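You operate a simulated robot arm through the tools that you are given. There is no shell and no other tool. Be economical: measure what you need, move in short steps, check, and stop when the job is done.

Carry out the task below with a simulated two-armed robot. There is one attempt and no reset: what you move stays moved.

TASK
Set the sealer's height and width by the print on the size L case.
Fine: tighten the mast clamp again; the cases stay where they are and the belts stay off.
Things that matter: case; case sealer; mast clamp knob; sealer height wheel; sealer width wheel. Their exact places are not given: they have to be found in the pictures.

Only the result counts: the job must be done as asked and must still hold three seconds after the hand-in. Knocking over, shifting, dropping, spilling or breaking anything else fails it.

THE ROBOT
Two 7-joint arms with fingered hands on one trunk, on a base that drives. Base frame: it is fixed to the floor where the robot stands at the start and does not move with it; the origin is under the middle of the robot, x ahead of it, y to its left, z up. Readings come in mm, degrees, newtons and seconds.
The left shoulder is at the start at [65, 125, 1193], the right one opposite. With the tool pointing down near the work surface each hand reaches from about 100 to 700 mm from the robot's upright axis, wherever it stands, measured 20 degrees to its own side. Places, roughly: case sealer [900, 0, 800]; mast clamp knob [400, 0, 1100]; sealer height wheel [400, 0, 1300]; sealer width wheel [400, -300, 500]. Payload 3.6 kg a hand.
The TCP of each hand is the grasp point between the finger pads, 30 mm short of the fingertips. In the tool frame z runs along the fingers and y along their closing line. The gripper opens to 104 mm. The gripper's body begins 35 mm behind the TCP. The gripper is a hand of 4 fingers: y runs from the thumb to the fingers, the wrist lies at [-15, -104, -178] in the tool frame, and closing takes about 1.5 s.
Orientation is that of the tool frame in the base frame, as a unit quaternion [x, y, z, w]. With the fingers straight down and the wrist toward the robot, the tool's x, y and z point along [0, 1, 0], [1, 0, 0] and [0, 0, -1] of the base frame.

THE INTERFACE
- The arms move only by the tool arm_command. It takes "left_targets", "right_targets" or both (then of equal length, played together; a hand with none holds still); each is a list of rows, each a list of 2 entries, a list of its own where there are three numbers: the shift along the tool's x, y, z in mm, then the turn, a rotation vector about the tool's x, y, z in degrees. In form: [[[x, y, z], [rx, ry, rz]], ...]. A call has 1 to 20 rows; each row shifts and turns the commanded pose from where the row before left it, along the tool's axes as they then stand. "left_hand" and "right_hand" are, for a hand that has rows, the gripper command, from -1 (fully open) to 1 (shut), values between in proportion, set as the call begins (left out, the last holds). A row lasts 0.2 s, in which the tool goes at most 50 mm and 8.6 degrees; a call with a longer step from one row to the next is refused whole, and so is a gripper value outside its range. A pose out of reach is approached as far as the arm can. The call stops where the force on the tool passes 40 N (or 10 N more than at its start, if that is more) or the arm is blocked; 0.2 s more then pass. The fingers move at their own pace (about 72 mm/s each) and stop on an object; they squeeze with about 26 N. The grip force told is the motor's: it shows also when the fingers shut on nothing. Time passes only in rows, and 0.2 s behind the last, so rows that do not move let the fingers close. The reply holds the time, the measured pose of the TCP, the force on the tool along the base axes, the opening and the grip force, in the units named above and with some noise, with the torque about the TCP (base axes, N m) and any sound that the robot's microphone picked up.
- Cameras (640 x 400 px; columns grow to the right, rows downward): "scene" is now at [175.3, -46.7, 1353.8]; the picture's right is [-0.47, -0.88, 0.00], its down [-0.39, 0.21, -0.90] and it looks along [0.79, -0.42, -0.44] (base axes); focal length 214 px, centre (320, 200). "left" rides on the left gripper at [-61, -92, -130] in its tool frame; the picture's right is [-0.81, -0.28, 0.52], its down [0.53, -0.71, 0.46] and it looks along [0.24, 0.64, 0.72] (tool axes); focal length 275 px, centre (320, 200). "right" rides on the right gripper at [61, -92, -130] in its tool frame; the picture's right is [-0.81, 0.27, -0.52], its down [-0.53, -0.71, 0.46] and it looks along [-0.24, 0.65, 0.72] (tool axes); focal length 275 px, centre (320, 200).
- grab_frame(camera): a new picture of that camera. It takes no simulated time.
- move_column(by): slides the trunk up (or, below 0, down) by that many mm; the arms and the scene camera ride with it, the base frame stays. It gives what a move gives, with no picture.
- base_move(legs): drives the robot by 1 to 6 legs, each [ahead, left, turn to the left] in mm, mm and degrees, along the robot's own axes; the way and the turn of a leg run together, so that a leg with both is an arc; at most 1500 mm and 180 degrees a leg. The arms and the cameras ride along, it lands a little off, and it stops where it bumps. It gives what a move gives.
- move_fingers(index, middle, ring, thumb_bend, thumb_turn, hand): sets how far each is bent, from 0 (flat) to 1 (curled in); at 0.3 the hand is open as for a grip, at 0.7 the pads meet at the TCP. One left out holds its place. A second passes; each finger stops where it meets its share of the squeeze, and holds until it gets a number again. A gripper value or a shape takes the hand back. It gives what a move gives, with no picture; readings hold the bend of each and the force on the fingers (four entries, about 0 where the hand has none), thumb and palm. thumb_turn goes from beside the hand (0) to across from the fingers (1), as for a grip.
- preshape(shape, hand): the hand has 4 fingers and takes this shape, open, in about a second: jaw (thumb against the fingers, like two jaws); tri (thumb and two fingers); tip (a fingertip pinch); poke (one finger out to press); point (the index stretched); flat (the hand flat); cup (the hand cupped); fist (a fist). The gripper value then closes the fingers along that shape, each until it touches; the sizes above hold for jaw. It gives what a move gives, with no picture.
- aim_head(pan, tilt): turns the head with the scene camera to pan (to the left, within 80 degrees either way) and tilt (down, from -29 to 69), counted from straight ahead of the robot. It gives what a move gives.
- probe_pixels(camera, pixels): there is no depth. For up to 12 entries [column, row, z] of the newest picture of that camera ("zoom" is the newest enlarged one), the place [x, y] in the base frame at which the ray of that pixel passes the height z, good to about 3 mm, but the place of the scene camera against the robot may be out by one fixed shift of up to 18 mm in any direction. It takes no simulated time.
- zoom(camera, box): a new picture of the part [left, top, right, bottom] of that camera's present view, enlarged. It takes no simulated time.
- job_done(): hands the job in; it is judged then, once.

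Go step by step. Measure first, check grasps and placings, and put right what went wrong. The budget is 80 turns and 62 pictures, counting those below and the enlarged ones. Unless the task says otherwise, let go and move clear before handing in.

The tools are called after ">>>" as name(argument=value, ...) on one line, values as JSON. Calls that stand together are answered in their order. arm_command: Moves the arms, as the interface text tells. Its arguments: {"type":"object","properties":{"left_targets":{"type":"array","items":{"type":"array"}},"left_hand":{"type":"number"},"right_targets":{"type":"array","items":{"type":"array"}},"right_hand":{"type":"number"}},"required":[]} The other tools are called the same way: move_column (by) slides the trunk up or down; preshape (shape, hand) gives the hand a shape; move_fingers (index, middle, ring, thumb_bend, thumb_turn, hand) moves the fingers one by one; base_move (legs) drives the base; aim_head (pan, tilt) turns the head that bears the scene camera; grab_frame (camera) takes a picture; probe_pixels (camera, pixels) gives the place at which the rays of pixels pass given heights; zoom (camera, box) takes an enlarged picture of a part of a camera's view; job_done () hands the job in.

At the start:

```text
t: 0.0
left_eef_pos: [507.8, 33.1, 1417.9]
left_tool_rot: [0.707, 0.707, 0.0, 0.001]
left_ft_force: [-0.1, -0.3, -0.1]
left_ft_torque: [0.03, -0.01, -0.01]
left_grip_width: 103.4
left_finger_force: 0.1
left_shape: jaw
left_bend: [0.3, 0.3, 0.3, 0.3, 0.98]
left_finger forces: [0.1, 0.0, 0.0, 0.1, 0.1, 0.1]
right_eef_pos: [435.4, -386.0, 1400.2]
right_tool_rot: [0.707, 0.707, 0.0, 0.0]
right_ft_force: [0.0, -0.2, -0.2]
right_ft_torque: [0.02, -0.03, 0.02]
right_grip_width: 103.5
right_finger_force: 0.0
right_shape: jaw
right_bend: [0.3, 0.3, 0.3, 0.3, 0.98]
right_finger forces: [0.0, 0.0, 0.0, 0.1, 0.1, 0.0]
trunk travel left (down, up): [-425.0, 111.0]
robot x, y, heading: [-0.1, -1.8, -0.3]
head pan, tilt: [-28.2, 26.0]
```

scene: 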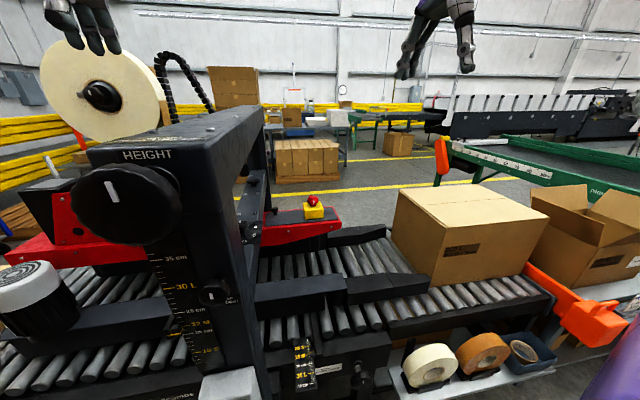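
right: 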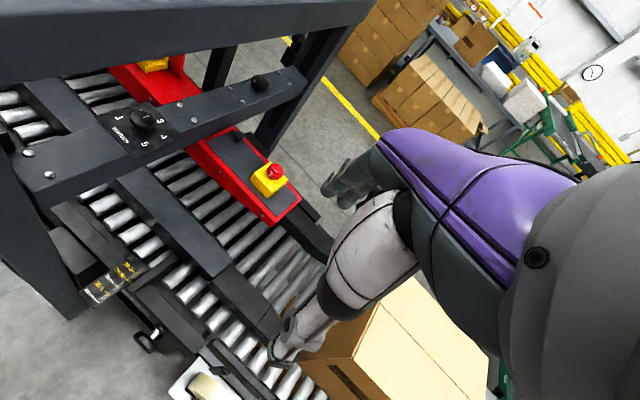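
left: 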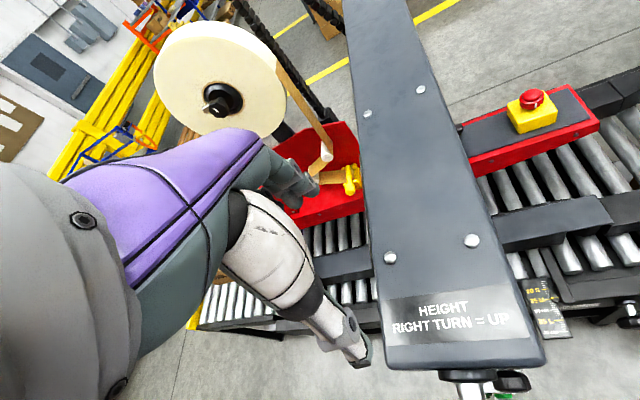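

The scene shows the height wheel (~(125,203)), the mast scale (~(180,300)), a clamp knob (~(213,293)), the width scale (~(303,360)) and cases with print (~(462,250), (610,262)). I'll zoom in on these.

>>> zoom(camera="scene", box=[390, 180, 550, 290])

>>> zoom(camera="scene", box=[60, 140, 260, 370])

>>> zoom(camera="scene", box=[230, 300, 400, 400])

>>> zoom(camera="scene", box=[520, 180, 640, 290])

```text
3.64 times, centred on (470, 235) of scene
```

zoom: 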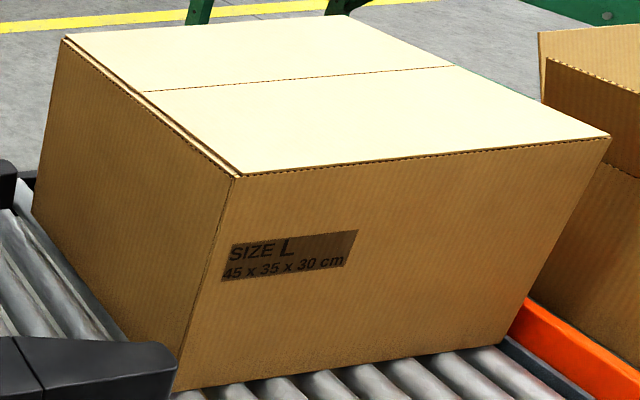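

```text
1.74 times, centred on (160, 255) of scene
```

zoom: 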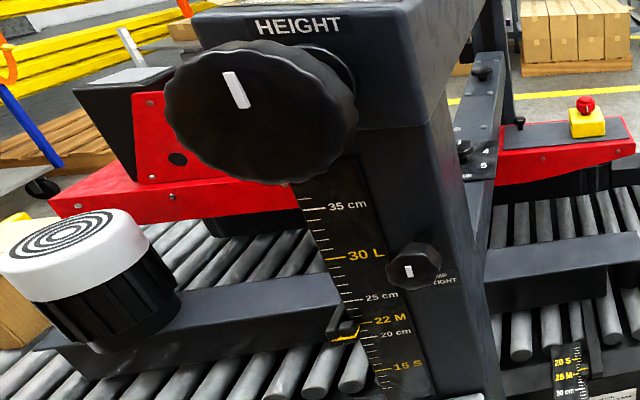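

```text
3.76 times, centred on (315, 350) of scene
```

zoom: 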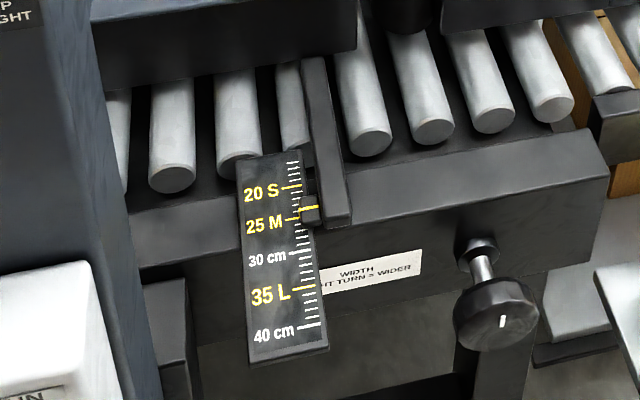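

```text
3.64 times, centred on (580, 235) of scene
```

zoom: 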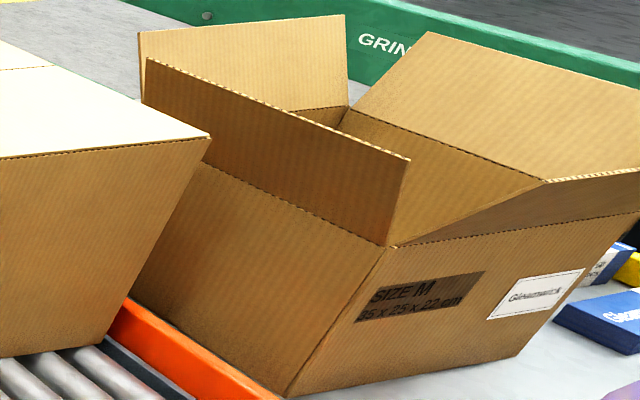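

The case prints read SIZE L 45x35x30 cm on the sealed one, so the targets are height 30 and width 35. The pointers now sit at about 21 and 23.5. I'm too close for a forward grip on the wheels, so I'll raise the left hand a little and back off.

>>> arm_command(left_targets=[[[0, 0, -40], [0, 0, 0]], [[0, 0, -30], [0, 0, 0]]])

>>> base_move(legs=[[-300, 0, 0]])

>>> aim_head(pan=-5, tilt=25)

>>> grab_frame(camera="scene")

```text
t: 0.6
left_eef_pos: [507.3, 31.7, 1487.5]
left_tool_rot: [0.708, 0.706, 0.002, 0.0]
left_ft_force: [0.0, 0.7, 0.1]
left_ft_torque: [0.0, 0.0, 0.01]
left_grip_width: 104.1
left_finger_force: 0.0
left_shape: jaw
left_bend: [0.3, 0.3, 0.3, 0.3, 0.98]
left_finger forces: [0.0, 0.0, 0.1, 0.0, 0.1, 0.0]
right_eef_pos: [434.7, -386.4, 1397.1]
right_tool_rot: [0.707, 0.708, 0.001, 0.001]
right_ft_force: [-1.4, -0.5, 0.2]
right_ft_torque: [0.0, -0.02, 0.0]
right_grip_width: 103.6
right_finger_force: 0.1
right_shape: jaw
right_bend: [0.3, 0.3, 0.3, 0.3, 0.98]
right_finger forces: [0.1, 0.0, 0.0, 0.0, 0.1, 0.0]
trunk travel left (down, up): [-425.0, 111.0]
robot x, y, heading: [2.0, -0.8, 0.1]
head pan, tilt: [-28.2, 26.0]
```

```text
t: 2.6
left_eef_pos: [206.4, 34.9, 1486.9]
left_tool_rot: [0.706, 0.708, 0.0, 0.0]
left_ft_force: [0.2, 0.1, 0.2]
left_ft_torque: [0.0, 0.02, 0.02]
left_grip_width: 103.8
left_finger_force: 0.0
left_shape: jaw
left_bend: [0.3, 0.3, 0.3, 0.3, 0.98]
left_finger forces: [0.0, 0.0, 0.0, 0.0, 0.0, 0.0]
right_eef_pos: [134.8, -385.9, 1399.0]
right_tool_rot: [0.707, 0.707, 0.0, 0.0]
right_ft_force: [-0.7, 0.2, -0.5]
right_ft_torque: [-0.02, -0.03, -0.02]
right_grip_width: 103.6
right_finger_force: 0.1
right_shape: jaw
right_bend: [0.3, 0.3, 0.3, 0.3, 0.98]
right_finger forces: [0.0, 0.0, 0.1, 0.0, 0.0, 0.0]
trunk travel left (down, up): [-425.0, 111.0]
robot x, y, heading: [-301.5, -1.2, 0.0]
head pan, tilt: [-28.2, 26.0]
```

```text
t: 3.5
left_eef_pos: [206.5, 33.9, 1487.9]
left_tool_rot: [0.707, 0.707, 0.0, 0.0]
left_ft_force: [0.1, 0.4, 0.0]
left_ft_torque: [-0.04, 0.03, 0.03]
left_grip_width: 103.7
left_finger_force: 0.1
left_shape: jaw
left_bend: [0.3, 0.3, 0.3, 0.3, 0.98]
left_finger forces: [0.1, 0.0, 0.0, 0.1, 0.0, 0.1]
right_eef_pos: [135.0, -385.6, 1398.2]
right_tool_rot: [0.707, 0.707, 0.0, 0.001]
right_ft_force: [-0.3, 0.5, 0.4]
right_ft_torque: [0.0, -0.01, 0.01]
right_grip_width: 103.8
right_finger_force: 0.0
right_shape: jaw
right_bend: [0.3, 0.3, 0.3, 0.3, 0.98]
right_finger forces: [0.0, 0.0, 0.0, 0.0, 0.0, 0.1]
trunk travel left (down, up): [-425.0, 111.0]
robot x, y, heading: [-298.7, 0.5, -0.0]
head pan, tilt: [-5.0, 25.0]
```

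```text
54 pictures are left
```

scene: 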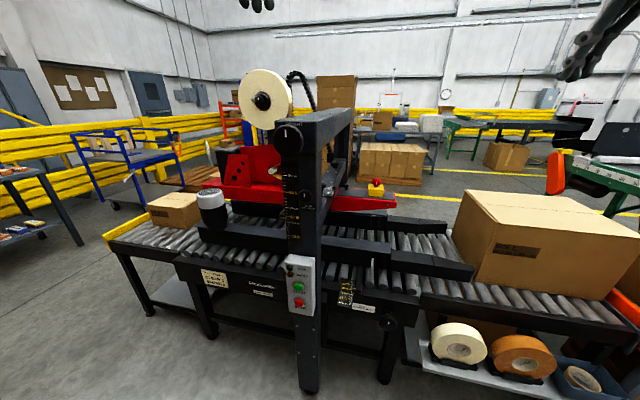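

Backed off cleanly. I'll zoom on the mast and on the width wheel region, and turn the left hand to point forward.

>>> zoom(camera="scene", box=[240, 100, 368, 230])

>>> probe_pixels(camera="scene", pixels=[[287, 140, 1285], [308, 193, 1130], [387, 323, 700], [387, 323, 600], [387, 323, 500]])

>>> zoom(camera="scene", box=[320, 260, 430, 350])

>>> arm_command(left_targets=[[[0, 0, 0], [-8.5, 0, 0]], [[0, 0, 0], [-8.5, 0, 0]], [[0, 0, 0], [-8.5, 0, 0]], [[0, 0, 0], [-8.5, 0, 0]], [[0, 0, 0], [-8.5, 0, 0]], [[0, 0, 0], [-8.5, 0, 0]], [[0, 0, 0], [-8.5, 0, 0]], [[0, 0, 0], [-8.5, 0, 0]], [[0, 0, 0], [-8.5, 0, 0]], [[0, 0, 0], [-8.5, 0, 0]], [[0, 0, 0], [-5, 0, 0]]])

```text
3.08 times, centred on (304, 165) of scene
```

zoom: 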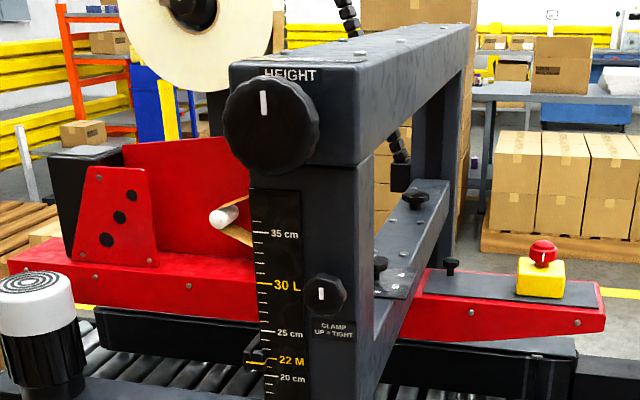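

```text
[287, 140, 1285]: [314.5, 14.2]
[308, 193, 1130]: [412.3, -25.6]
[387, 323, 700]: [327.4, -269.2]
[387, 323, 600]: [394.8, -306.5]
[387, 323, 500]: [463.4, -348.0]
```

```text
4.44 times, centred on (375, 305) of scene
```

zoom: 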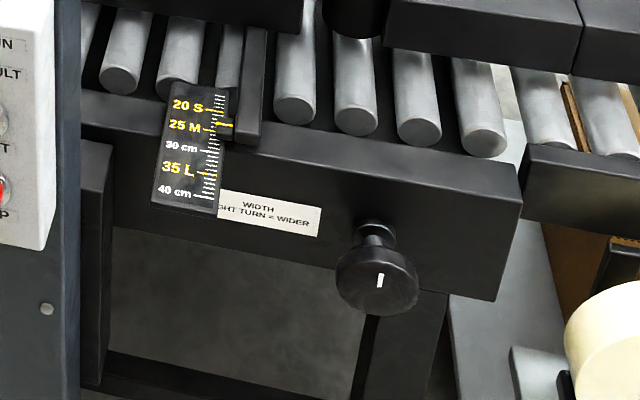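

```text
t: 5.9
left_eef_pos: [209.2, 34.6, 1486.5]
left_tool_rot: [0.533, 0.533, 0.464, 0.464]
left_ft_force: [-0.5, -0.1, -0.5]
left_ft_torque: [-0.01, -0.04, 0.01]
left_grip_width: 103.9
left_finger_force: 0.1
left_shape: jaw
left_bend: [0.3, 0.3, 0.3, 0.3, 0.98]
left_finger forces: [0.0, 0.0, 0.0, 0.0, 0.0, 0.1]
left hand out of reach, approached as far as the arm can: row 11
right_eef_pos: [135.9, -385.3, 1398.0]
right_tool_rot: [0.707, 0.708, 0.0, 0.0]
right_ft_force: [0.2, -0.5, -0.2]
right_ft_torque: [-0.02, 0.0, -0.03]
right_grip_width: 103.9
right_finger_force: 0.1
right_shape: jaw
right_bend: [0.3, 0.3, 0.3, 0.3, 0.98]
right_finger forces: [0.0, 0.0, 0.0, 0.0, 0.0, 0.0]
trunk travel left (down, up): [-425.0, 111.0]
robot x, y, heading: [-302.6, 3.1, -0.0]
head pan, tilt: [-5.0, 25.0]
```

The clamp label reads "CLAMP UP = TIGHT", with the mark now up. I'll lower the left hand to wheel height and view the wheel from the hand camera.

>>> arm_command(left_targets=[[[-5, -40, 0], [0, 0, 0]], [[-5, -40, 0], [0, 0, 0]], [[-5, -40, 0], [0, 0, 0]], [[-5, -40, 0], [0, 0, 0]], [[-5, -40, 0], [0, 0, 0]], [[0, 0, 0], [0, 0, 0]]])

>>> grab_frame(camera="left")

```text
t: 7.3
left_eef_pos: [149.6, 6.7, 1313.4]
left_tool_rot: [0.533, 0.536, 0.464, 0.462]
left_ft_force: [-0.7, -0.1, 0.5]
left_ft_torque: [0.01, 0.0, 0.03]
left_grip_width: 103.8
left_finger_force: 0.1
left_shape: jaw
left_bend: [0.3, 0.3, 0.3, 0.3, 0.98]
left_finger forces: [0.1, 0.0, 0.0, 0.1, 0.0, 0.0]
left hand out of reach, approached as far as the arm can: row 1, 2, 3, 4, 5
right_eef_pos: [134.5, -384.6, 1397.6]
right_tool_rot: [0.707, 0.707, 0.001, 0.0]
right_ft_force: [0.0, 0.4, 1.0]
right_ft_torque: [-0.01, 0.04, 0.01]
right_grip_width: 103.9
right_finger_force: 0.0
right_shape: jaw
right_bend: [0.3, 0.3, 0.3, 0.3, 0.98]
right_finger forces: [0.0, 0.0, 0.1, 0.0, 0.0, 0.1]
trunk travel left (down, up): [-425.0, 111.0]
robot x, y, heading: [-299.7, -1.3, -0.0]
head pan, tilt: [-5.0, 25.0]
```

```text
51 pictures are left
```

left: 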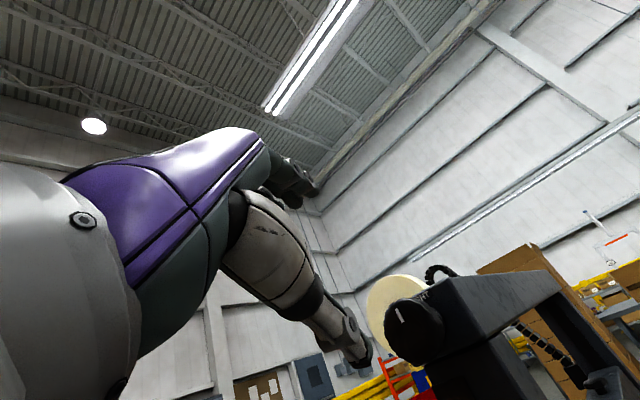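

The wheel shows at (412,330) in the left camera, giving roughly (385, 20, 1260). The arm is folded too tight here, so I'll move the hand forward.

>>> arm_command(left_targets=[[[0, 0, 20], [0, 0, 0]], [[0, 0, 20], [0, 0, 0]], [[0, 0, 20], [0, 0, 0]], [[0, 0, 20], [0, 0, 0]], [[0, 0, 0], [0, 0, 0]]])

>>> grab_frame(camera="left")

```text
t: 8.5
left_eef_pos: [223.5, -9.6, 1295.4]
left_tool_rot: [0.531, 0.535, 0.465, 0.464]
left_ft_force: [-0.4, -0.5, -0.2]
left_ft_torque: [0.01, 0.02, -0.03]
left_grip_width: 104.0
left_finger_force: 0.0
left_shape: jaw
left_bend: [0.3, 0.3, 0.3, 0.3, 0.98]
left_finger forces: [0.0, 0.1, 0.0, 0.0, 0.1, 0.0]
left hand out of reach, approached as far as the arm can: row 1, 2, 3
right_eef_pos: [134.4, -384.8, 1397.9]
right_tool_rot: [0.707, 0.707, 0.0, 0.001]
right_ft_force: [-0.2, -0.1, 0.4]
right_ft_torque: [0.03, -0.01, -0.01]
right_grip_width: 103.8
right_finger_force: 0.1
right_shape: jaw
right_bend: [0.3, 0.3, 0.3, 0.3, 0.98]
right_finger forces: [0.1, 0.0, 0.1, 0.0, 0.0, 0.1]
trunk travel left (down, up): [-425.0, 111.0]
robot x, y, heading: [-298.4, 0.1, 0.2]
head pan, tilt: [-5.0, 25.0]
```

```text
50 pictures are left
```

left: 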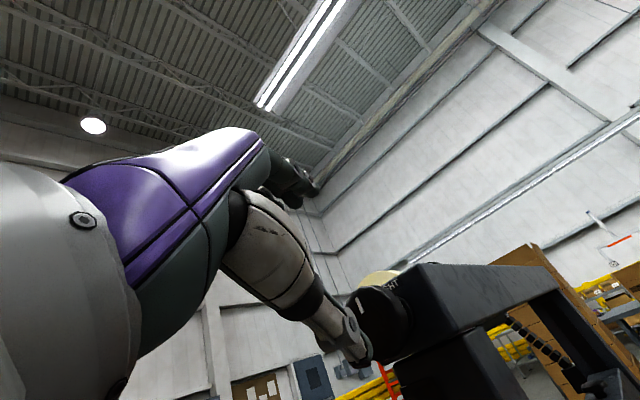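

I'll get precise rays for the wheel centre from the hand camera, and triangulate with the scene camera.

>>> probe_pixels(camera="left", pixels=[[384, 322, 1240], [384, 322, 1250], [384, 322, 1260], [384, 322, 1270]])

>>> probe_pixels(camera="scene", pixels=[[292, 141, 1250], [292, 141, 1270], [292, 141, 1290], [311, 196, 1150], [311, 196, 1130], [311, 196, 1110]])

>>> zoom(camera="left", box=[320, 240, 480, 400])

```text
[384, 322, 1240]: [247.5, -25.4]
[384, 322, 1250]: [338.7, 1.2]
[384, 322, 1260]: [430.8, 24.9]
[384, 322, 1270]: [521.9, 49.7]
```

```text
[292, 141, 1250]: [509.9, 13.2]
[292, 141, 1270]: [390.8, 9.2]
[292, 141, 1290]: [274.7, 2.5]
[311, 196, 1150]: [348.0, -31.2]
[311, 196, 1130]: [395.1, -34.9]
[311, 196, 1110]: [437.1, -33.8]
```

```text
2.50 times, centred on (400, 320) of left
```

zoom: 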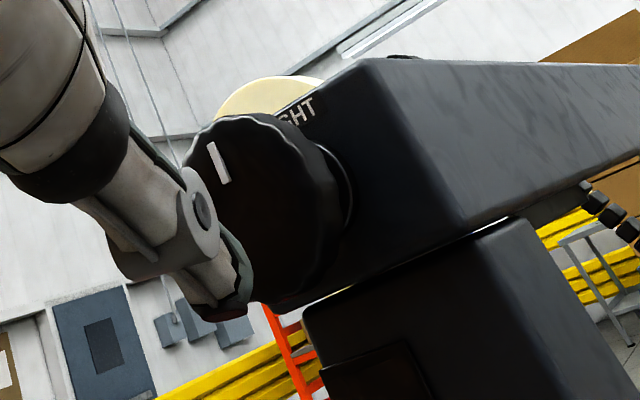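

The wheel centre comes out at about (380, 20, 1259), roughly 70 mm across. The clamp knob is about (385, -10, 1113), roughly 33 mm across. I'll bring the left hand level in front of the clamp knob first.

>>> arm_command(left_targets=[[[0, -20, 20], [-4, 0, 0]], [[0, -30, 10], [-4, 0, 0]], [[0, -40, 10], [0, 0, 0]], [[0, -40, 10], [0, 0, 0]], [[0, -40, 0], [0, 0, 0]], [[0, 0, 0], [0, 0, 0]]])

>>> grab_frame(camera="left")

```text
t: 9.9
left_eef_pos: [260.7, -78.8, 1189.5]
left_tool_rot: [0.499, 0.503, 0.499, 0.498]
left_ft_force: [0.1, -0.9, 0.4]
left_ft_torque: [0.0, 0.0, 0.03]
left_grip_width: 104.0
left_finger_force: 0.0
left_shape: jaw
left_bend: [0.3, 0.3, 0.3, 0.3, 0.98]
left_finger forces: [0.0, 0.1, 0.1, 0.0, 0.1, 0.0]
left hand out of reach, approached as far as the arm can: row 2, 3, 4, 5
right_eef_pos: [134.9, -385.2, 1399.2]
right_tool_rot: [0.707, 0.707, 0.0, 0.0]
right_ft_force: [0.0, -0.2, -0.3]
right_ft_torque: [-0.03, 0.01, 0.01]
right_grip_width: 103.8
right_finger_force: 0.0
right_shape: jaw
right_bend: [0.3, 0.3, 0.3, 0.3, 0.98]
right_finger forces: [0.0, 0.0, 0.1, 0.1, 0.0, 0.1]
trunk travel left (down, up): [-425.0, 111.0]
robot x, y, heading: [-301.6, 2.0, 0.1]
head pan, tilt: [-5.0, 25.0]
```

```text
48 pictures are left
```

left: 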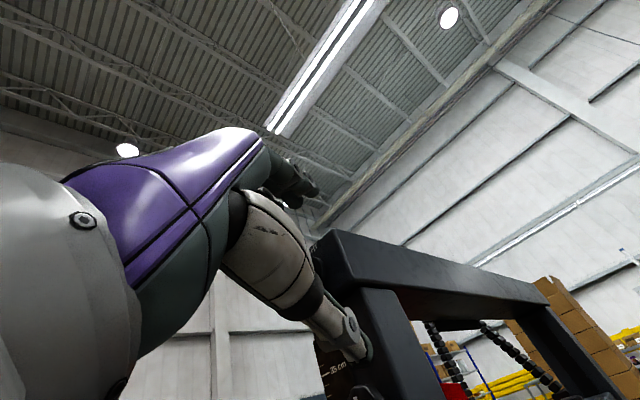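

This orientation reaches level, but the arm is limited with the wrist low. I'll roll the hand +90° so the wrist goes to its natural left side.

>>> arm_command(left_targets=[[[0, 0, 0], [0, 0, 8.5]], [[0, 0, 0], [0, 0, 8.5]], [[0, 0, 0], [0, 0, 8.5]], [[0, 0, 0], [0, 0, 8.5]], [[0, 0, 0], [0, 0, 8.5]], [[0, 0, 0], [0, 0, 8.5]], [[0, 0, 0], [0, 0, 8.5]], [[0, 0, 0], [0, 0, 8.5]], [[0, 0, 0], [0, 0, 8.5]], [[0, 0, 0], [0, 0, 8.5]], [[0, 0, 0], [0, 0, 5]], [[0, -35, 0], [0, 0, 0]], [[0, -35, 0], [0, 0, 0]]])

>>> grab_frame(camera="left")

```text
t: 12.7
left_eef_pos: [246.8, -136.4, 1190.6]
left_tool_rot: [0.706, 0.141, 0.694, 0.001]
left_ft_force: [0.0, -0.9, 0.4]
left_ft_torque: [-0.02, -0.02, -0.01]
left_grip_width: 104.0
left_finger_force: 0.2
left_shape: jaw
left_bend: [0.3, 0.3, 0.3, 0.3, 0.98]
left_finger forces: [0.0, 0.0, 0.1, 0.0, 0.0, 0.0]
left hand out of reach, approached as far as the arm can: row 1, 2, 3, 4, 5, 6, 7, 8, 9, 10, 12, 13
right_eef_pos: [135.6, -385.9, 1398.9]
right_tool_rot: [0.707, 0.707, 0.0, 0.0]
right_ft_force: [0.1, -0.4, -0.6]
right_ft_torque: [0.01, 0.03, -0.02]
right_grip_width: 103.8
right_finger_force: 0.1
right_shape: jaw
right_bend: [0.3, 0.3, 0.3, 0.3, 0.98]
right_finger forces: [0.0, 0.0, 0.0, 0.0, 0.0, 0.0]
trunk travel left (down, up): [-425.0, 111.0]
robot x, y, heading: [-304.8, -0.7, -0.1]
head pan, tilt: [-5.0, 25.0]
```

```text
47 pictures are left
```

left: 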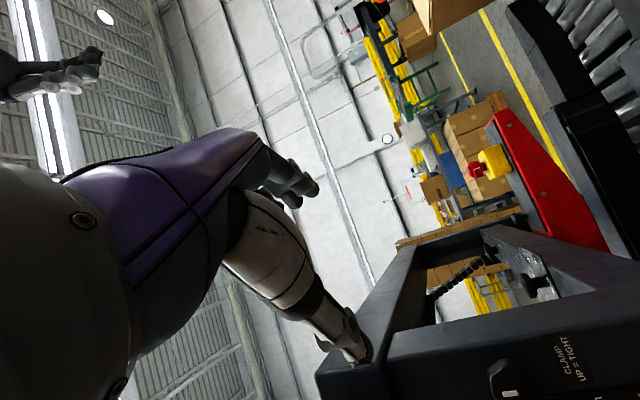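

The left arm is reaching too far across the body. I'll shift the base 200 mm to the right so the mast lies ahead of the left shoulder, then roll the hand back.

>>> base_move(legs=[[0, -200, 0]])

>>> arm_command(left_targets=[[[0, -40, -10], [0, 0, 0]], [[0, -40, -10], [0, 0, 0]], [[0, -40, 0], [0, 0, 0]], [[0, -40, 0], [0, 0, 0]], [[0, -40, 0], [0, 0, 0]], [[0, -40, 0], [0, 0, 0]], [[0, -40, 0], [0, 0, 0]], [[0, -40, 0], [0, 0, 0]], [[0, 0, 0], [0, 0, 0]]])

```text
t: 15.1
left_eef_pos: [248.2, -335.0, 1188.7]
left_tool_rot: [0.706, 0.14, 0.694, 0.002]
left_ft_force: [-0.3, -0.1, -0.5]
left_ft_torque: [-0.01, 0.02, 0.0]
left_grip_width: 103.9
left_finger_force: 0.1
left_shape: jaw
left_bend: [0.3, 0.3, 0.3, 0.3, 0.98]
left_finger forces: [0.1, 0.0, 0.1, 0.0, 0.0, 0.0]
right_eef_pos: [134.6, -585.4, 1398.7]
right_tool_rot: [0.707, 0.707, 0.0, 0.0]
right_ft_force: [0.7, 0.5, 0.0]
right_ft_torque: [0.0, -0.08, 0.01]
right_grip_width: 103.6
right_finger_force: 0.0
right_shape: jaw
right_bend: [0.3, 0.3, 0.3, 0.3, 0.98]
right_finger forces: [0.0, 0.0, 0.1, 0.0, 0.1, 0.0]
trunk travel left (down, up): [-425.0, 111.0]
robot x, y, heading: [-301.1, -200.3, -0.1]
head pan, tilt: [-5.0, 25.0]
```

```text
t: 17.1
left_eef_pos: [245.2, -324.2, 1187.8]
left_tool_rot: [0.706, 0.145, 0.693, -0.002]
left_ft_force: [-0.3, -0.5, -0.7]
left_ft_torque: [0.01, 0.0, -0.01]
left_grip_width: 103.8
left_finger_force: 0.0
left_shape: jaw
left_bend: [0.3, 0.3, 0.3, 0.3, 0.98]
left_finger forces: [0.0, 0.1, 0.0, 0.1, 0.1, 0.0]
left hand out of reach, approached as far as the arm can: row 1, 2, 3, 4, 5, 6, 7, 8
right_eef_pos: [134.5, -584.7, 1399.1]
right_tool_rot: [0.707, 0.708, 0.0, 0.0]
right_ft_force: [-0.1, 0.1, -0.2]
right_ft_torque: [-0.01, 0.02, -0.03]
right_grip_width: 103.7
right_finger_force: 0.0
right_shape: jaw
right_bend: [0.3, 0.3, 0.3, 0.3, 0.98]
right_finger forces: [0.0, 0.1, 0.1, 0.0, 0.0, 0.1]
trunk travel left (down, up): [-425.0, 111.0]
robot x, y, heading: [-298.7, -197.3, -0.1]
head pan, tilt: [-5.0, 25.0]
```

It's stuck against a wrist limit in this roll. I'll roll back and then move to the left.

>>> arm_command(left_targets=[[[0, 0, 0], [0, 0, -8.5]], [[0, 0, 0], [0, 0, -8.5]], [[0, 0, 0], [0, 0, -8.5]], [[0, 0, 0], [0, 0, -8.5]], [[0, 0, 0], [0, 0, -8.5]], [[0, 0, 0], [0, 0, -8.5]], [[0, 0, 0], [0, 0, -8.5]], [[0, 0, 0], [0, 0, -8.5]], [[0, 0, 0], [0, 0, -8.5]], [[0, 0, 0], [0, 0, -3]], [[40, 0, 0], [0, 0, 0]], [[40, 0, 0], [0, 0, 0]], [[40, 0, 0], [0, 0, 0]], [[40, 0, 0], [0, 0, 0]], [[40, 0, 0], [0, 0, 0]], [[40, 0, 0], [0, 0, 0]], [[0, 0, 0], [0, 0, 0]]])

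```text
t: 20.7
left_eef_pos: [254.4, -140.9, 1264.2]
left_tool_rot: [0.452, 0.563, 0.531, 0.443]
left_ft_force: [0.9, 0.1, 0.0]
left_ft_torque: [-0.01, 0.02, -0.02]
left_grip_width: 104.0
left_finger_force: 0.0
left_shape: jaw
left_bend: [0.3, 0.3, 0.3, 0.3, 0.98]
left_finger forces: [0.0, 0.1, 0.1, 0.0, 0.1, 0.0]
left hand out of reach, approached as far as the arm can: row 9, 10, 11, 12, 13, 14, 15, 16
right_eef_pos: [133.9, -585.6, 1398.1]
right_tool_rot: [0.707, 0.707, 0.0, 0.0]
right_ft_force: [0.8, -1.0, 0.4]
right_ft_torque: [-0.01, 0.0, -0.02]
right_grip_width: 103.7
right_finger_force: 0.0
right_shape: jaw
right_bend: [0.3, 0.3, 0.3, 0.3, 0.98]
right_finger forces: [0.0, 0.0, 0.0, 0.0, 0.1, 0.0]
trunk travel left (down, up): [-425.0, 111.0]
robot x, y, heading: [-300.9, -200.9, -0.1]
head pan, tilt: [-5.0, 25.0]
```

Here the natural direction for the left hand is a negative roll (palm facing right). I'll correct the yaw, roll to about -60°, and move left.

>>> arm_command(left_targets=[[[0, 0, 0], [0, -6, 0]], [[0, 0, 0], [0, -5.5, 0]], [[0, 0, 0], [0, 0, -8.5]], [[0, 0, 0], [0, 0, -8.5]], [[0, 0, 0], [0, 0, -8.5]], [[0, 0, 0], [0, 0, -8.5]], [[0, 0, 0], [0, 0, -8.5]], [[0, 0, 0], [0, 0, -8.5]], [[0, 0, 0], [0, 0, -8.5]], [[20, 35, 0], [0, 0, 0]], [[20, 35, 0], [0, 0, 0]], [[20, 35, 0], [0, 0, 0]], [[0, 0, 0], [0, 0, 0]]])

>>> grab_frame(camera="left")

```text
t: 23.5
left_eef_pos: [229.4, -67.2, 1276.2]
left_tool_rot: [0.183, 0.694, 0.173, 0.674]
left_ft_force: [0.1, -0.5, 0.2]
left_ft_torque: [-0.01, 0.0, -0.02]
left_grip_width: 103.7
left_finger_force: 0.1
left_shape: jaw
left_bend: [0.3, 0.3, 0.3, 0.3, 0.98]
left_finger forces: [0.0, 0.0, 0.0, 0.0, 0.1, 0.0]
left hand out of reach, approached as far as the arm can: row 1, 2
right_eef_pos: [135.5, -585.5, 1397.8]
right_tool_rot: [0.707, 0.707, 0.0, 0.0]
right_ft_force: [0.3, 0.0, -0.3]
right_ft_torque: [0.02, -0.01, -0.01]
right_grip_width: 103.6
right_finger_force: 0.1
right_shape: jaw
right_bend: [0.3, 0.3, 0.3, 0.3, 0.98]
right_finger forces: [0.0, 0.1, 0.0, 0.0, 0.0, 0.0]
trunk travel left (down, up): [-425.0, 111.0]
robot x, y, heading: [-305.1, -201.5, -0.2]
head pan, tilt: [-5.0, 25.0]
```

```text
46 pictures are left
```

left: 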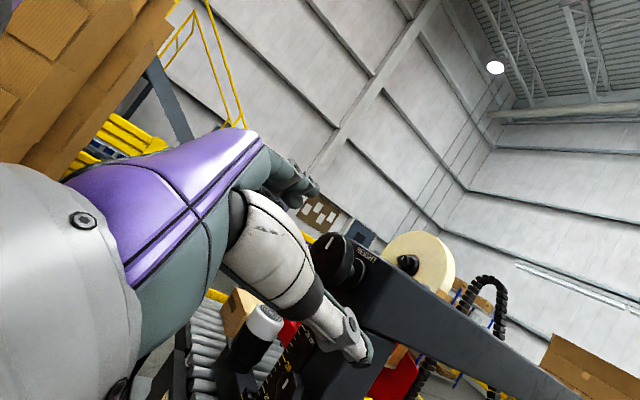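

Now reachable: the tool points straight ahead with a -61° roll, and the wheel shows at (335,258). I'll move in front of the clamp knob.

>>> arm_command(left_targets=[[[34, -6, 0], [0, 0, 0]], [[34, -6, 5], [0, 0, 0]], [[34, -6, 15], [0, 0, 0]], [[34, -6, 25], [0, 0, 0]], [[34, -6, 25], [0, 0, 0]], [[0, 0, 0], [0, 0, 0]]])

>>> grab_frame(camera="left")

>>> grab_frame(camera="scene")

```text
t: 24.9
left_eef_pos: [308.8, -14.9, 1126.8]
left_tool_rot: [0.182, 0.695, 0.174, 0.673]
left_ft_force: [0.0, 0.5, -0.1]
left_ft_torque: [0.0, -0.03, -0.02]
left_grip_width: 103.6
left_finger_force: 0.0
left_shape: jaw
left_bend: [0.3, 0.3, 0.3, 0.3, 0.98]
left_finger forces: [0.1, 0.0, 0.0, 0.1, 0.0, 0.0]
left hand out of reach, approached as far as the arm can: row 2, 3
right_eef_pos: [134.9, -584.1, 1399.3]
right_tool_rot: [0.707, 0.707, 0.0, 0.0]
right_ft_force: [0.0, -0.2, 0.5]
right_ft_torque: [-0.03, -0.01, 0.03]
right_grip_width: 103.8
right_finger_force: 0.1
right_shape: jaw
right_bend: [0.3, 0.3, 0.3, 0.3, 0.98]
right_finger forces: [0.0, 0.0, 0.0, 0.1, 0.1, 0.0]
trunk travel left (down, up): [-425.0, 111.0]
robot x, y, heading: [-304.4, -198.5, 0.2]
head pan, tilt: [-5.0, 25.0]
```

```text
45 pictures are left
```

left: 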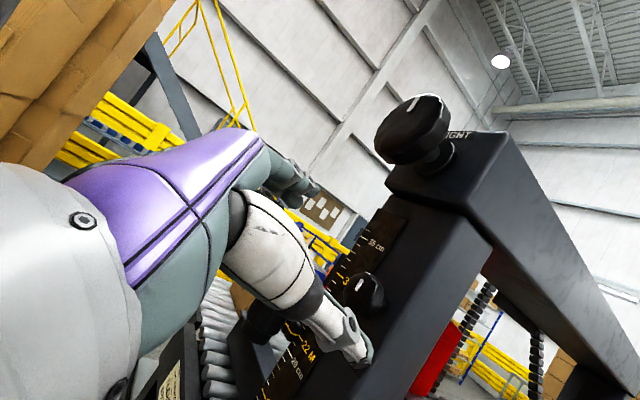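

```text
44 pictures are left
```

scene: 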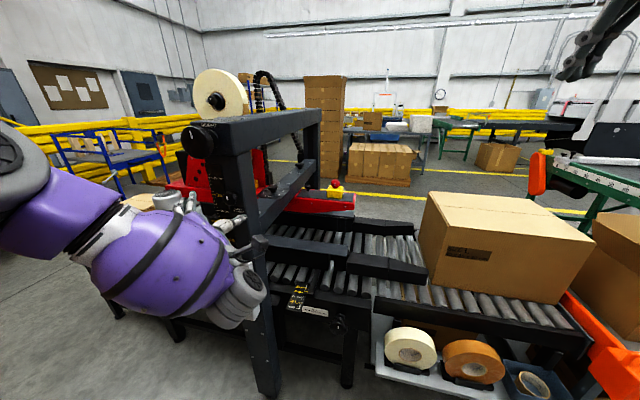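

The knob is at about (368,290) and the wheel at about (412,130) in the left camera. I'll get rays for both and triangulate with the earlier view.

>>> zoom(camera="left", box=[300, 220, 460, 320])

>>> probe_pixels(camera="left", pixels=[[410, 128, 1250], [410, 128, 1265], [410, 128, 1280], [366, 288, 1100], [366, 288, 1115], [366, 288, 1130]])

```text
4.00 times, centred on (380, 270) of left
```

zoom: 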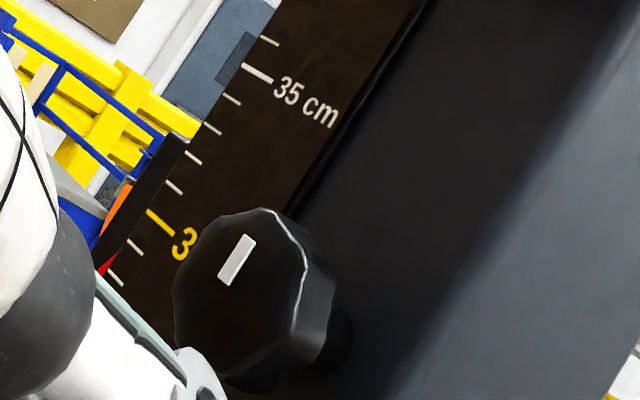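

```text
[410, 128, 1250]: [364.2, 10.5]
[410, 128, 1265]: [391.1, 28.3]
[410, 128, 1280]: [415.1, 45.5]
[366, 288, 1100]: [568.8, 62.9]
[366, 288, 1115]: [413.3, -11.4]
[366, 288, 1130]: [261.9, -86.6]
```

Triangulation gives the wheel's front centre at about (380, 18, 1260) and the knob front at about (403, -18, 1113). I'll centre on the knob and roll to about -20° so there's room to turn left.

>>> arm_command(left_targets=[[[11, -9, 20], [0, 0, 0]], [[0, 0, 0], [0, 0, 8.2]], [[0, 0, 0], [0, 0, 8.2]], [[0, 0, 0], [0, 0, 8.2]], [[0, 0, 0], [0, 0, 8.2]], [[0, 0, 0], [0, 0, 8.2]], [[0, 0, 0], [0, 0, 0]]])

>>> grab_frame(camera="left")

```text
t: 26.5
left_eef_pos: [294.7, -182.2, 1196.8]
left_tool_rot: [0.413, 0.592, 0.397, 0.567]
left_ft_force: [0.4, 0.3, -0.8]
left_ft_torque: [0.01, 0.0, 0.0]
left_grip_width: 104.0
left_finger_force: 0.1
left_shape: jaw
left_bend: [0.3, 0.3, 0.3, 0.3, 0.98]
left_finger forces: [0.0, 0.0, 0.0, 0.0, 0.0, 0.1]
left hand out of reach, approached as far as the arm can: row 2, 3, 4, 5, 6
right_eef_pos: [135.1, -584.0, 1398.8]
right_tool_rot: [0.707, 0.707, 0.0, 0.0]
right_ft_force: [1.1, 0.7, 0.4]
right_ft_torque: [0.0, 0.03, -0.02]
right_grip_width: 103.6
right_finger_force: 0.0
right_shape: jaw
right_bend: [0.3, 0.3, 0.3, 0.3, 0.98]
right_finger forces: [0.1, 0.0, 0.0, 0.0, 0.1, 0.0]
trunk travel left (down, up): [-425.0, 111.0]
robot x, y, heading: [-301.8, -199.8, -0.1]
head pan, tilt: [-5.0, 25.0]
```

```text
42 pictures are left
```

left: 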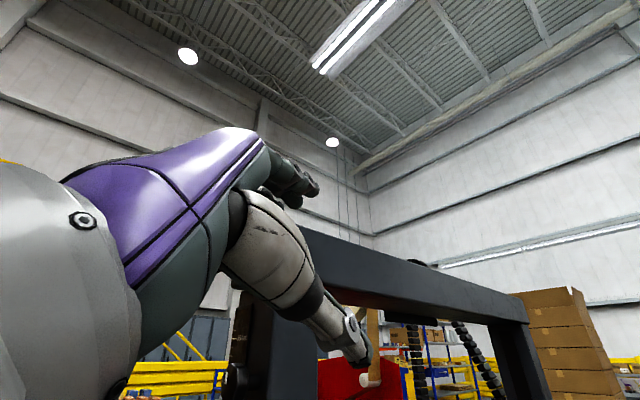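

The roll held but the position drifted, so this arm's range here is about -60° and below. I'll return to -61° in front of the knob and then test rolling further to about -120°.

>>> arm_command(left_targets=[[[0, 0, 0], [0, 0, -8.2]], [[0, 0, 0], [0, 0, -8.2]], [[0, 0, 0], [0, 0, -8.2]], [[0, 0, 0], [0, 0, -8.2]], [[0, 0, 0], [0, 0, -8.2]], [[38, 25, 6], [0, 0, 0]], [[38, 25, 6], [0, 0, 0]], [[38, 26, 6], [0, 0, 0]], [[39, 26, 6], [0, 0, 0]], [[0, 0, 0], [0, 0, 0]]])

>>> arm_command(left_targets=[[[0, 0, 0], [0, 0, -8.5]], [[0, 0, 0], [0, 0, -8.5]], [[0, 0, 0], [0, 0, -8.5]], [[0, 0, 0], [0, 0, -8.5]], [[0, 0, 0], [0, 0, -8.5]], [[0, 0, 0], [0, 0, -8.5]], [[0, 0, 0], [0, 0, -8.5]], [[0, 0, 0], [0, 0, 0]]])

>>> grab_frame(camera="left")

```text
t: 28.7
left_eef_pos: [315.7, -20.7, 1110.0]
left_tool_rot: [0.182, 0.695, 0.174, 0.673]
left_ft_force: [-0.2, -0.3, -0.4]
left_ft_torque: [0.01, 0.01, 0.04]
left_grip_width: 103.9
left_finger_force: 0.1
left_shape: jaw
left_bend: [0.3, 0.3, 0.3, 0.3, 0.98]
left_finger forces: [0.0, 0.0, 0.0, 0.0, 0.0, 0.1]
right_eef_pos: [134.6, -585.2, 1398.5]
right_tool_rot: [0.707, 0.707, 0.0, 0.0]
right_ft_force: [-0.9, -0.5, -1.2]
right_ft_torque: [0.04, -0.01, 0.02]
right_grip_width: 103.7
right_finger_force: 0.0
right_shape: jaw
right_bend: [0.3, 0.3, 0.3, 0.3, 0.98]
right_finger forces: [0.1, 0.1, 0.1, 0.1, 0.1, 0.0]
trunk travel left (down, up): [-425.0, 111.0]
robot x, y, heading: [-300.0, -198.0, -0.2]
head pan, tilt: [-5.0, 25.0]
```

```text
t: 30.5
left_eef_pos: [315.3, -18.6, 1110.6]
left_tool_rot: [-0.187, 0.694, -0.184, 0.671]
left_ft_force: [-0.1, -0.5, 0.3]
left_ft_torque: [-0.02, -0.01, -0.01]
left_grip_width: 103.8
left_finger_force: 0.0
left_shape: jaw
left_bend: [0.3, 0.3, 0.3, 0.3, 0.98]
left_finger forces: [0.0, 0.0, 0.0, 0.0, 0.0, 0.0]
right_eef_pos: [134.5, -585.5, 1399.1]
right_tool_rot: [0.707, 0.707, 0.0, 0.0]
right_ft_force: [-0.1, -0.6, -0.5]
right_ft_torque: [0.03, 0.0, 0.02]
right_grip_width: 103.8
right_finger_force: 0.0
right_shape: jaw
right_bend: [0.3, 0.3, 0.3, 0.3, 0.98]
right_finger forces: [0.1, 0.1, 0.0, 0.0, 0.0, 0.1]
trunk travel left (down, up): [-425.0, 111.0]
robot x, y, heading: [-300.9, -202.9, -0.1]
head pan, tilt: [-5.0, 25.0]
```

```text
41 pictures are left
```

left: 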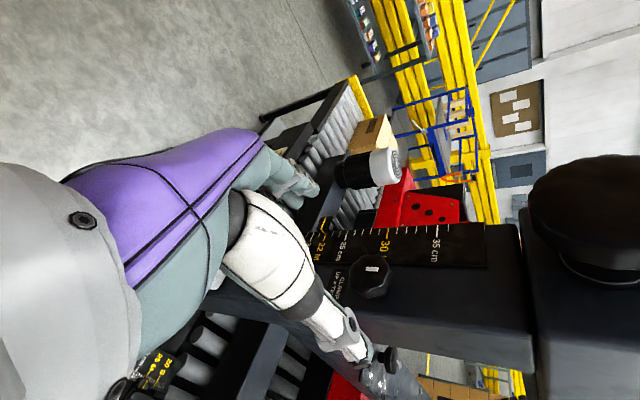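

Rolling to -120° works, and the knob refines to about (411, -14, 1110). I'll go back to -61°, approach with open fingers and close on the knob.

>>> arm_command(left_targets=[[[0, 0, 0], [0, 0, 8.5]], [[0, 0, 0], [0, 0, 8.5]], [[0, 0, 0], [0, 0, 8.5]], [[0, 0, 0], [0, 0, 8.5]], [[0, 0, 0], [0, 0, 8.5]], [[0, 0, 0], [0, 0, 8.5]], [[0, 0, 0], [0, 0, 8]], [[2, 4, 20], [0, 0, 0]], [[0, 0, 20], [0, 0, 0]], [[0, 0, 20], [0, 0, 0]], [[0, 0, 0], [0, 0, 0]]])

>>> arm_command(left_targets=[[[0, 0, 8], [0, 0, 0]], [[0, 0, 8], [0, 0, 0]], [[0, 0, 5], [0, 0, 0]], [[0, 0, 0], [0, 0, 0]]])

>>> grab_frame(camera="left")

```text
t: 32.9
left_eef_pos: [377.4, -15.5, 1110.3]
left_tool_rot: [0.178, 0.697, 0.171, 0.673]
left_ft_force: [0.0, -0.1, -0.3]
left_ft_torque: [0.01, -0.02, -0.06]
left_grip_width: 103.9
left_finger_force: 0.1
left_shape: jaw
left_bend: [0.3, 0.3, 0.3, 0.3, 0.98]
left_finger forces: [0.1, 0.1, 0.0, 0.1, 0.0, 0.0]
right_eef_pos: [134.6, -585.1, 1398.0]
right_tool_rot: [0.707, 0.707, 0.0, 0.0]
right_ft_force: [0.5, -0.8, 0.0]
right_ft_torque: [-0.02, -0.02, 0.0]
right_grip_width: 103.6
right_finger_force: 0.1
right_shape: jaw
right_bend: [0.3, 0.3, 0.3, 0.3, 0.98]
right_finger forces: [0.0, 0.0, 0.0, 0.0, 0.0, 0.1]
trunk travel left (down, up): [-425.0, 111.0]
robot x, y, heading: [-299.7, -199.8, 0.2]
head pan, tilt: [-5.0, 25.0]
```

```text
t: 33.9
left_eef_pos: [396.7, -14.0, 1109.1]
left_tool_rot: [0.177, 0.697, 0.171, 0.673]
left_ft_force: [0.5, -0.9, 0.2]
left_ft_torque: [0.0, 0.05, -0.01]
left_grip_width: 103.9
left_finger_force: 0.1
left_shape: jaw
left_bend: [0.3, 0.3, 0.3, 0.3, 0.98]
left_finger forces: [0.0, 0.1, 0.0, 0.1, 0.0, 0.0]
right_eef_pos: [136.4, -583.8, 1399.0]
right_tool_rot: [0.708, 0.706, 0.001, 0.0]
right_ft_force: [-0.1, 0.8, -0.4]
right_ft_torque: [-0.05, -0.03, -0.01]
right_grip_width: 103.7
right_finger_force: 0.2
right_shape: jaw
right_bend: [0.3, 0.3, 0.3, 0.3, 0.98]
right_finger forces: [0.1, 0.0, 0.0, 0.0, 0.1, 0.0]
trunk travel left (down, up): [-425.0, 111.0]
robot x, y, heading: [-300.8, -199.2, -0.1]
head pan, tilt: [-5.0, 25.0]
```

```text
40 pictures are left
```

left: 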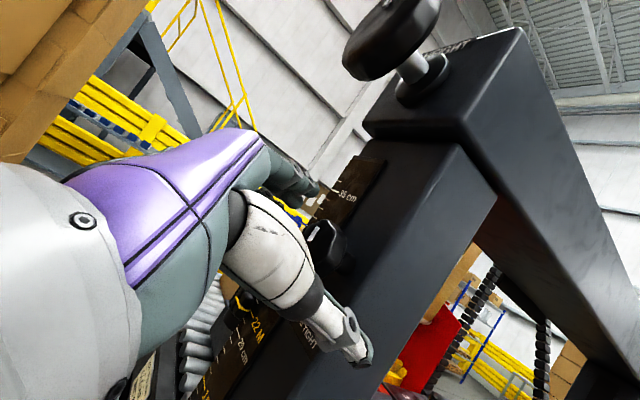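

The fingertips now flank the knob, which shows at (325,240) against an expected (320,252). I'll shift slightly up and close.

>>> arm_command(left_targets=[[[-3, 4, 3], [0, 0, 0]], [[0, 0, 0], [0, 0, 0]]])

>>> arm_command(left_targets=[[[0, 0, 0], [0, 0, 0]], [[0, 0, 0], [0, 0, 0]], [[0, 0, 0], [0, 0, 0]], [[0, 0, 0], [0, 0, 0]], [[0, 0, 0], [0, 0, 0]], [[0, 0, 0], [0, 0, 0]], [[0, 0, 0], [0, 0, 0]], [[0, 0, 0], [0, 0, 0]]], left_hand=1)

>>> grab_frame(camera="left")

```text
t: 34.5
left_eef_pos: [399.8, -12.3, 1113.4]
left_tool_rot: [0.178, 0.697, 0.172, 0.673]
left_ft_force: [-0.2, -0.7, 0.0]
left_ft_torque: [-0.01, -0.01, 0.05]
left_grip_width: 103.9
left_finger_force: 0.0
left_shape: jaw
left_bend: [0.3, 0.3, 0.3, 0.3, 0.98]
left_finger forces: [0.1, 0.0, 0.0, 0.0, 0.0, 0.0]
right_eef_pos: [134.6, -585.2, 1398.2]
right_tool_rot: [0.707, 0.707, 0.0, 0.0]
right_ft_force: [-0.1, -0.1, -1.0]
right_ft_torque: [0.03, 0.0, 0.02]
right_grip_width: 103.8
right_finger_force: 0.0
right_shape: jaw
right_bend: [0.3, 0.3, 0.3, 0.3, 0.98]
right_finger forces: [0.0, 0.1, 0.0, 0.0, 0.0, 0.1]
trunk travel left (down, up): [-425.0, 111.0]
robot x, y, heading: [-302.2, -200.2, 0.1]
head pan, tilt: [-5.0, 25.0]
```

```text
t: 36.3
left_eef_pos: [400.8, -13.2, 1114.2]
left_tool_rot: [0.177, 0.697, 0.171, 0.673]
left_ft_force: [0.0, -0.5, 1.3]
left_ft_torque: [-0.16, 0.31, -0.65]
left_grip_width: 35.7
left_finger_force: 25.5
left_shape: jaw
left_bend: [0.72, 0.63, 0.7, 0.66, 1.0]
left_finger forces: [14.5, 7.0, 0.0, 0.0, 21.9, 0.0]
right_eef_pos: [134.3, -585.2, 1398.6]
right_tool_rot: [0.707, 0.707, 0.0, 0.0]
right_ft_force: [0.8, 0.0, 0.4]
right_ft_torque: [0.02, 0.0, -0.02]
right_grip_width: 103.7
right_finger_force: 0.1
right_shape: jaw
right_bend: [0.3, 0.3, 0.3, 0.3, 0.98]
right_finger forces: [0.0, 0.0, 0.1, 0.0, 0.0, 0.1]
trunk travel left (down, up): [-425.0, 111.0]
robot x, y, heading: [-302.0, -198.7, 0.1]
head pan, tilt: [-5.0, 25.0]
```

```text
39 pictures are left
```

left: 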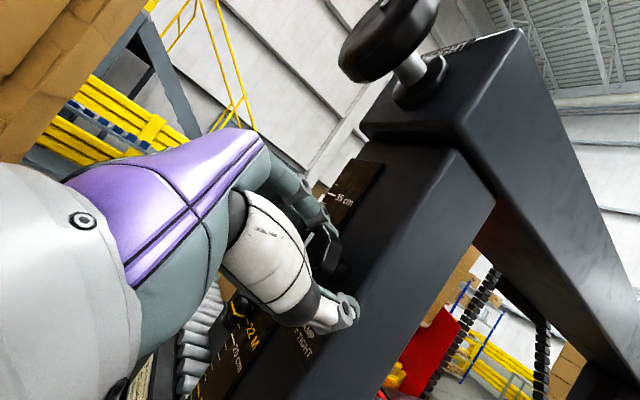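

Gripped at 35.7 mm with 25 N. I'll turn left (negative roll) and watch the torque.

>>> arm_command(left_targets=[[[0, 0, 0], [0, 0, -8]], [[0, 0, 0], [0, 0, -8]], [[0, 0, 0], [0, 0, -8]], [[0, 0, 0], [0, 0, -8]]])

>>> grab_frame(camera="left")

```text
t: 37.3
left_eef_pos: [401.4, -12.6, 1111.7]
left_tool_rot: [-0.02, 0.72, -0.023, 0.694]
left_ft_force: [3.9, 2.6, -3.6]
left_ft_torque: [-0.05, 0.33, -0.71]
left_grip_width: 30.0
left_finger_force: 26.3
left_shape: jaw
left_bend: [0.72, 0.64, 0.7, 0.69, 1.0]
left_finger forces: [18.0, 6.0, 0.0, 0.1, 21.3, 0.0]
right_eef_pos: [135.5, -584.0, 1398.4]
right_tool_rot: [0.707, 0.707, -0.001, 0.0]
right_ft_force: [-0.4, 0.1, -0.1]
right_ft_torque: [0.03, -0.03, -0.01]
right_grip_width: 103.6
right_finger_force: 0.0
right_shape: jaw
right_bend: [0.3, 0.3, 0.3, 0.3, 0.98]
right_finger forces: [0.1, 0.0, 0.1, 0.0, 0.0, 0.0]
trunk travel left (down, up): [-425.0, 111.0]
robot x, y, heading: [-302.0, -201.8, 0.1]
head pan, tilt: [-5.0, 25.0]
```

```text
38 pictures are left
```

left: 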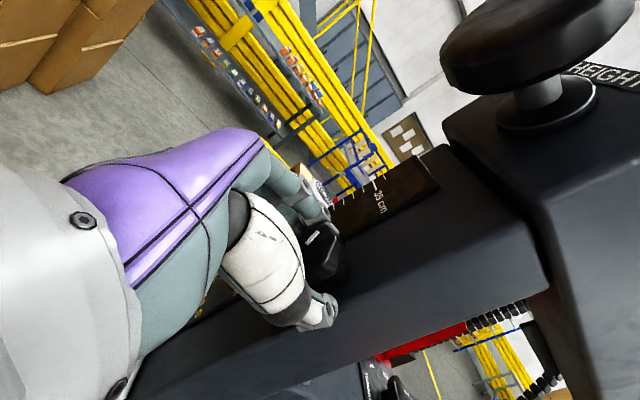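

There's little resisting torque. I'll continue the turn another ~64°, then open and look at the mark.

>>> arm_command(left_targets=[[[0, 0, 0], [0, 0, -8]], [[0, 0, 0], [0, 0, -8]], [[0, 0, 0], [0, 0, -8]], [[0, 0, 0], [0, 0, -8]], [[0, 0, 0], [0, 0, -8]], [[0, 0, 0], [0, 0, -8]], [[0, 0, 0], [0, 0, -8]], [[0, 0, 0], [0, 0, -8]]])

>>> arm_command(left_targets=[[[0, 0, 0], [0, 0, 0]], [[0, 0, 0], [0, 0, 0]], [[0, 0, 0], [0, 0, 0]], [[0, 0, 0], [0, 0, 0]], [[0, 0, 0], [0, 0, 0]], [[0, 0, -20], [0, 0, 0]], [[0, 0, -30], [0, 0, 0]], [[0, 0, -20], [0, 0, 0]]], left_hand=-1)

>>> grab_frame(camera="left")

```text
t: 39.1
left_eef_pos: [403.3, -13.5, 1109.5]
left_tool_rot: [-0.398, 0.601, -0.386, 0.576]
left_ft_force: [7.2, -8.4, -20.4]
left_ft_torque: [0.24, 0.38, 0.07]
left_grip_width: 23.5
left_finger_force: 25.7
left_shape: jaw
left_bend: [0.72, 0.72, 0.7, 0.75, 1.0]
left_finger forces: [15.9, 5.3, 0.0, 0.0, 16.7, 0.0]
right_eef_pos: [138.6, -585.1, 1397.6]
right_tool_rot: [0.707, 0.707, -0.001, 0.0]
right_ft_force: [-0.1, 0.2, 0.4]
right_ft_torque: [0.03, 0.0, -0.01]
right_grip_width: 103.7
right_finger_force: 0.1
right_shape: jaw
right_bend: [0.3, 0.3, 0.3, 0.3, 0.98]
right_finger forces: [0.1, 0.0, 0.1, 0.0, 0.0, 0.0]
trunk travel left (down, up): [-425.0, 111.0]
robot x, y, heading: [-302.6, -199.2, -0.0]
head pan, tilt: [-5.0, 25.0]
```

```text
t: 40.9
left_eef_pos: [329.7, -12.4, 1115.4]
left_tool_rot: [-0.397, 0.599, -0.387, 0.578]
left_ft_force: [-0.9, 0.4, 0.4]
left_ft_torque: [-0.01, 0.0, 0.01]
left_grip_width: 103.6
left_finger_force: 0.1
left_shape: jaw
left_bend: [0.3, 0.3, 0.3, 0.3, 0.98]
left_finger forces: [0.0, 0.0, 0.1, 0.0, 0.0, 0.1]
right_eef_pos: [133.9, -584.1, 1399.0]
right_tool_rot: [0.707, 0.707, 0.0, 0.0]
right_ft_force: [0.3, -0.3, -0.6]
right_ft_torque: [0.01, -0.02, 0.0]
right_grip_width: 103.7
right_finger_force: 0.1
right_shape: jaw
right_bend: [0.3, 0.3, 0.3, 0.3, 0.98]
right_finger forces: [0.0, 0.0, 0.0, 0.1, 0.1, 0.0]
trunk travel left (down, up): [-425.0, 111.0]
robot x, y, heading: [-301.9, -199.2, 0.1]
head pan, tilt: [-5.0, 25.0]
```

```text
37 pictures are left
```

left: 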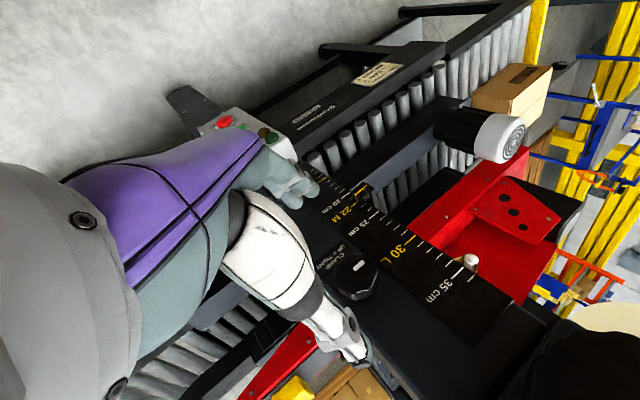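

Let me zoom to read the knob's mark.

>>> zoom(camera="left", box=[290, 180, 490, 310])

```text
3.08 times, centred on (390, 245) of left
```

zoom: 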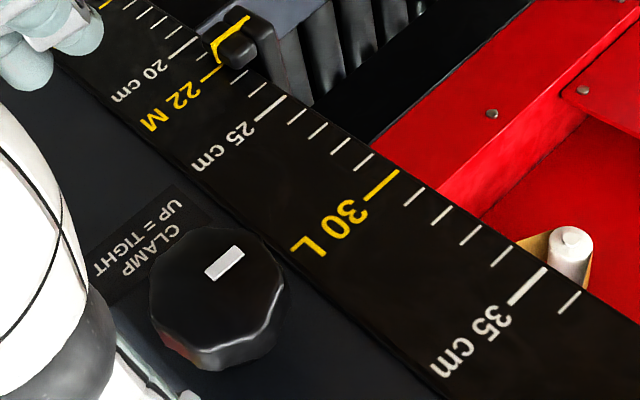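

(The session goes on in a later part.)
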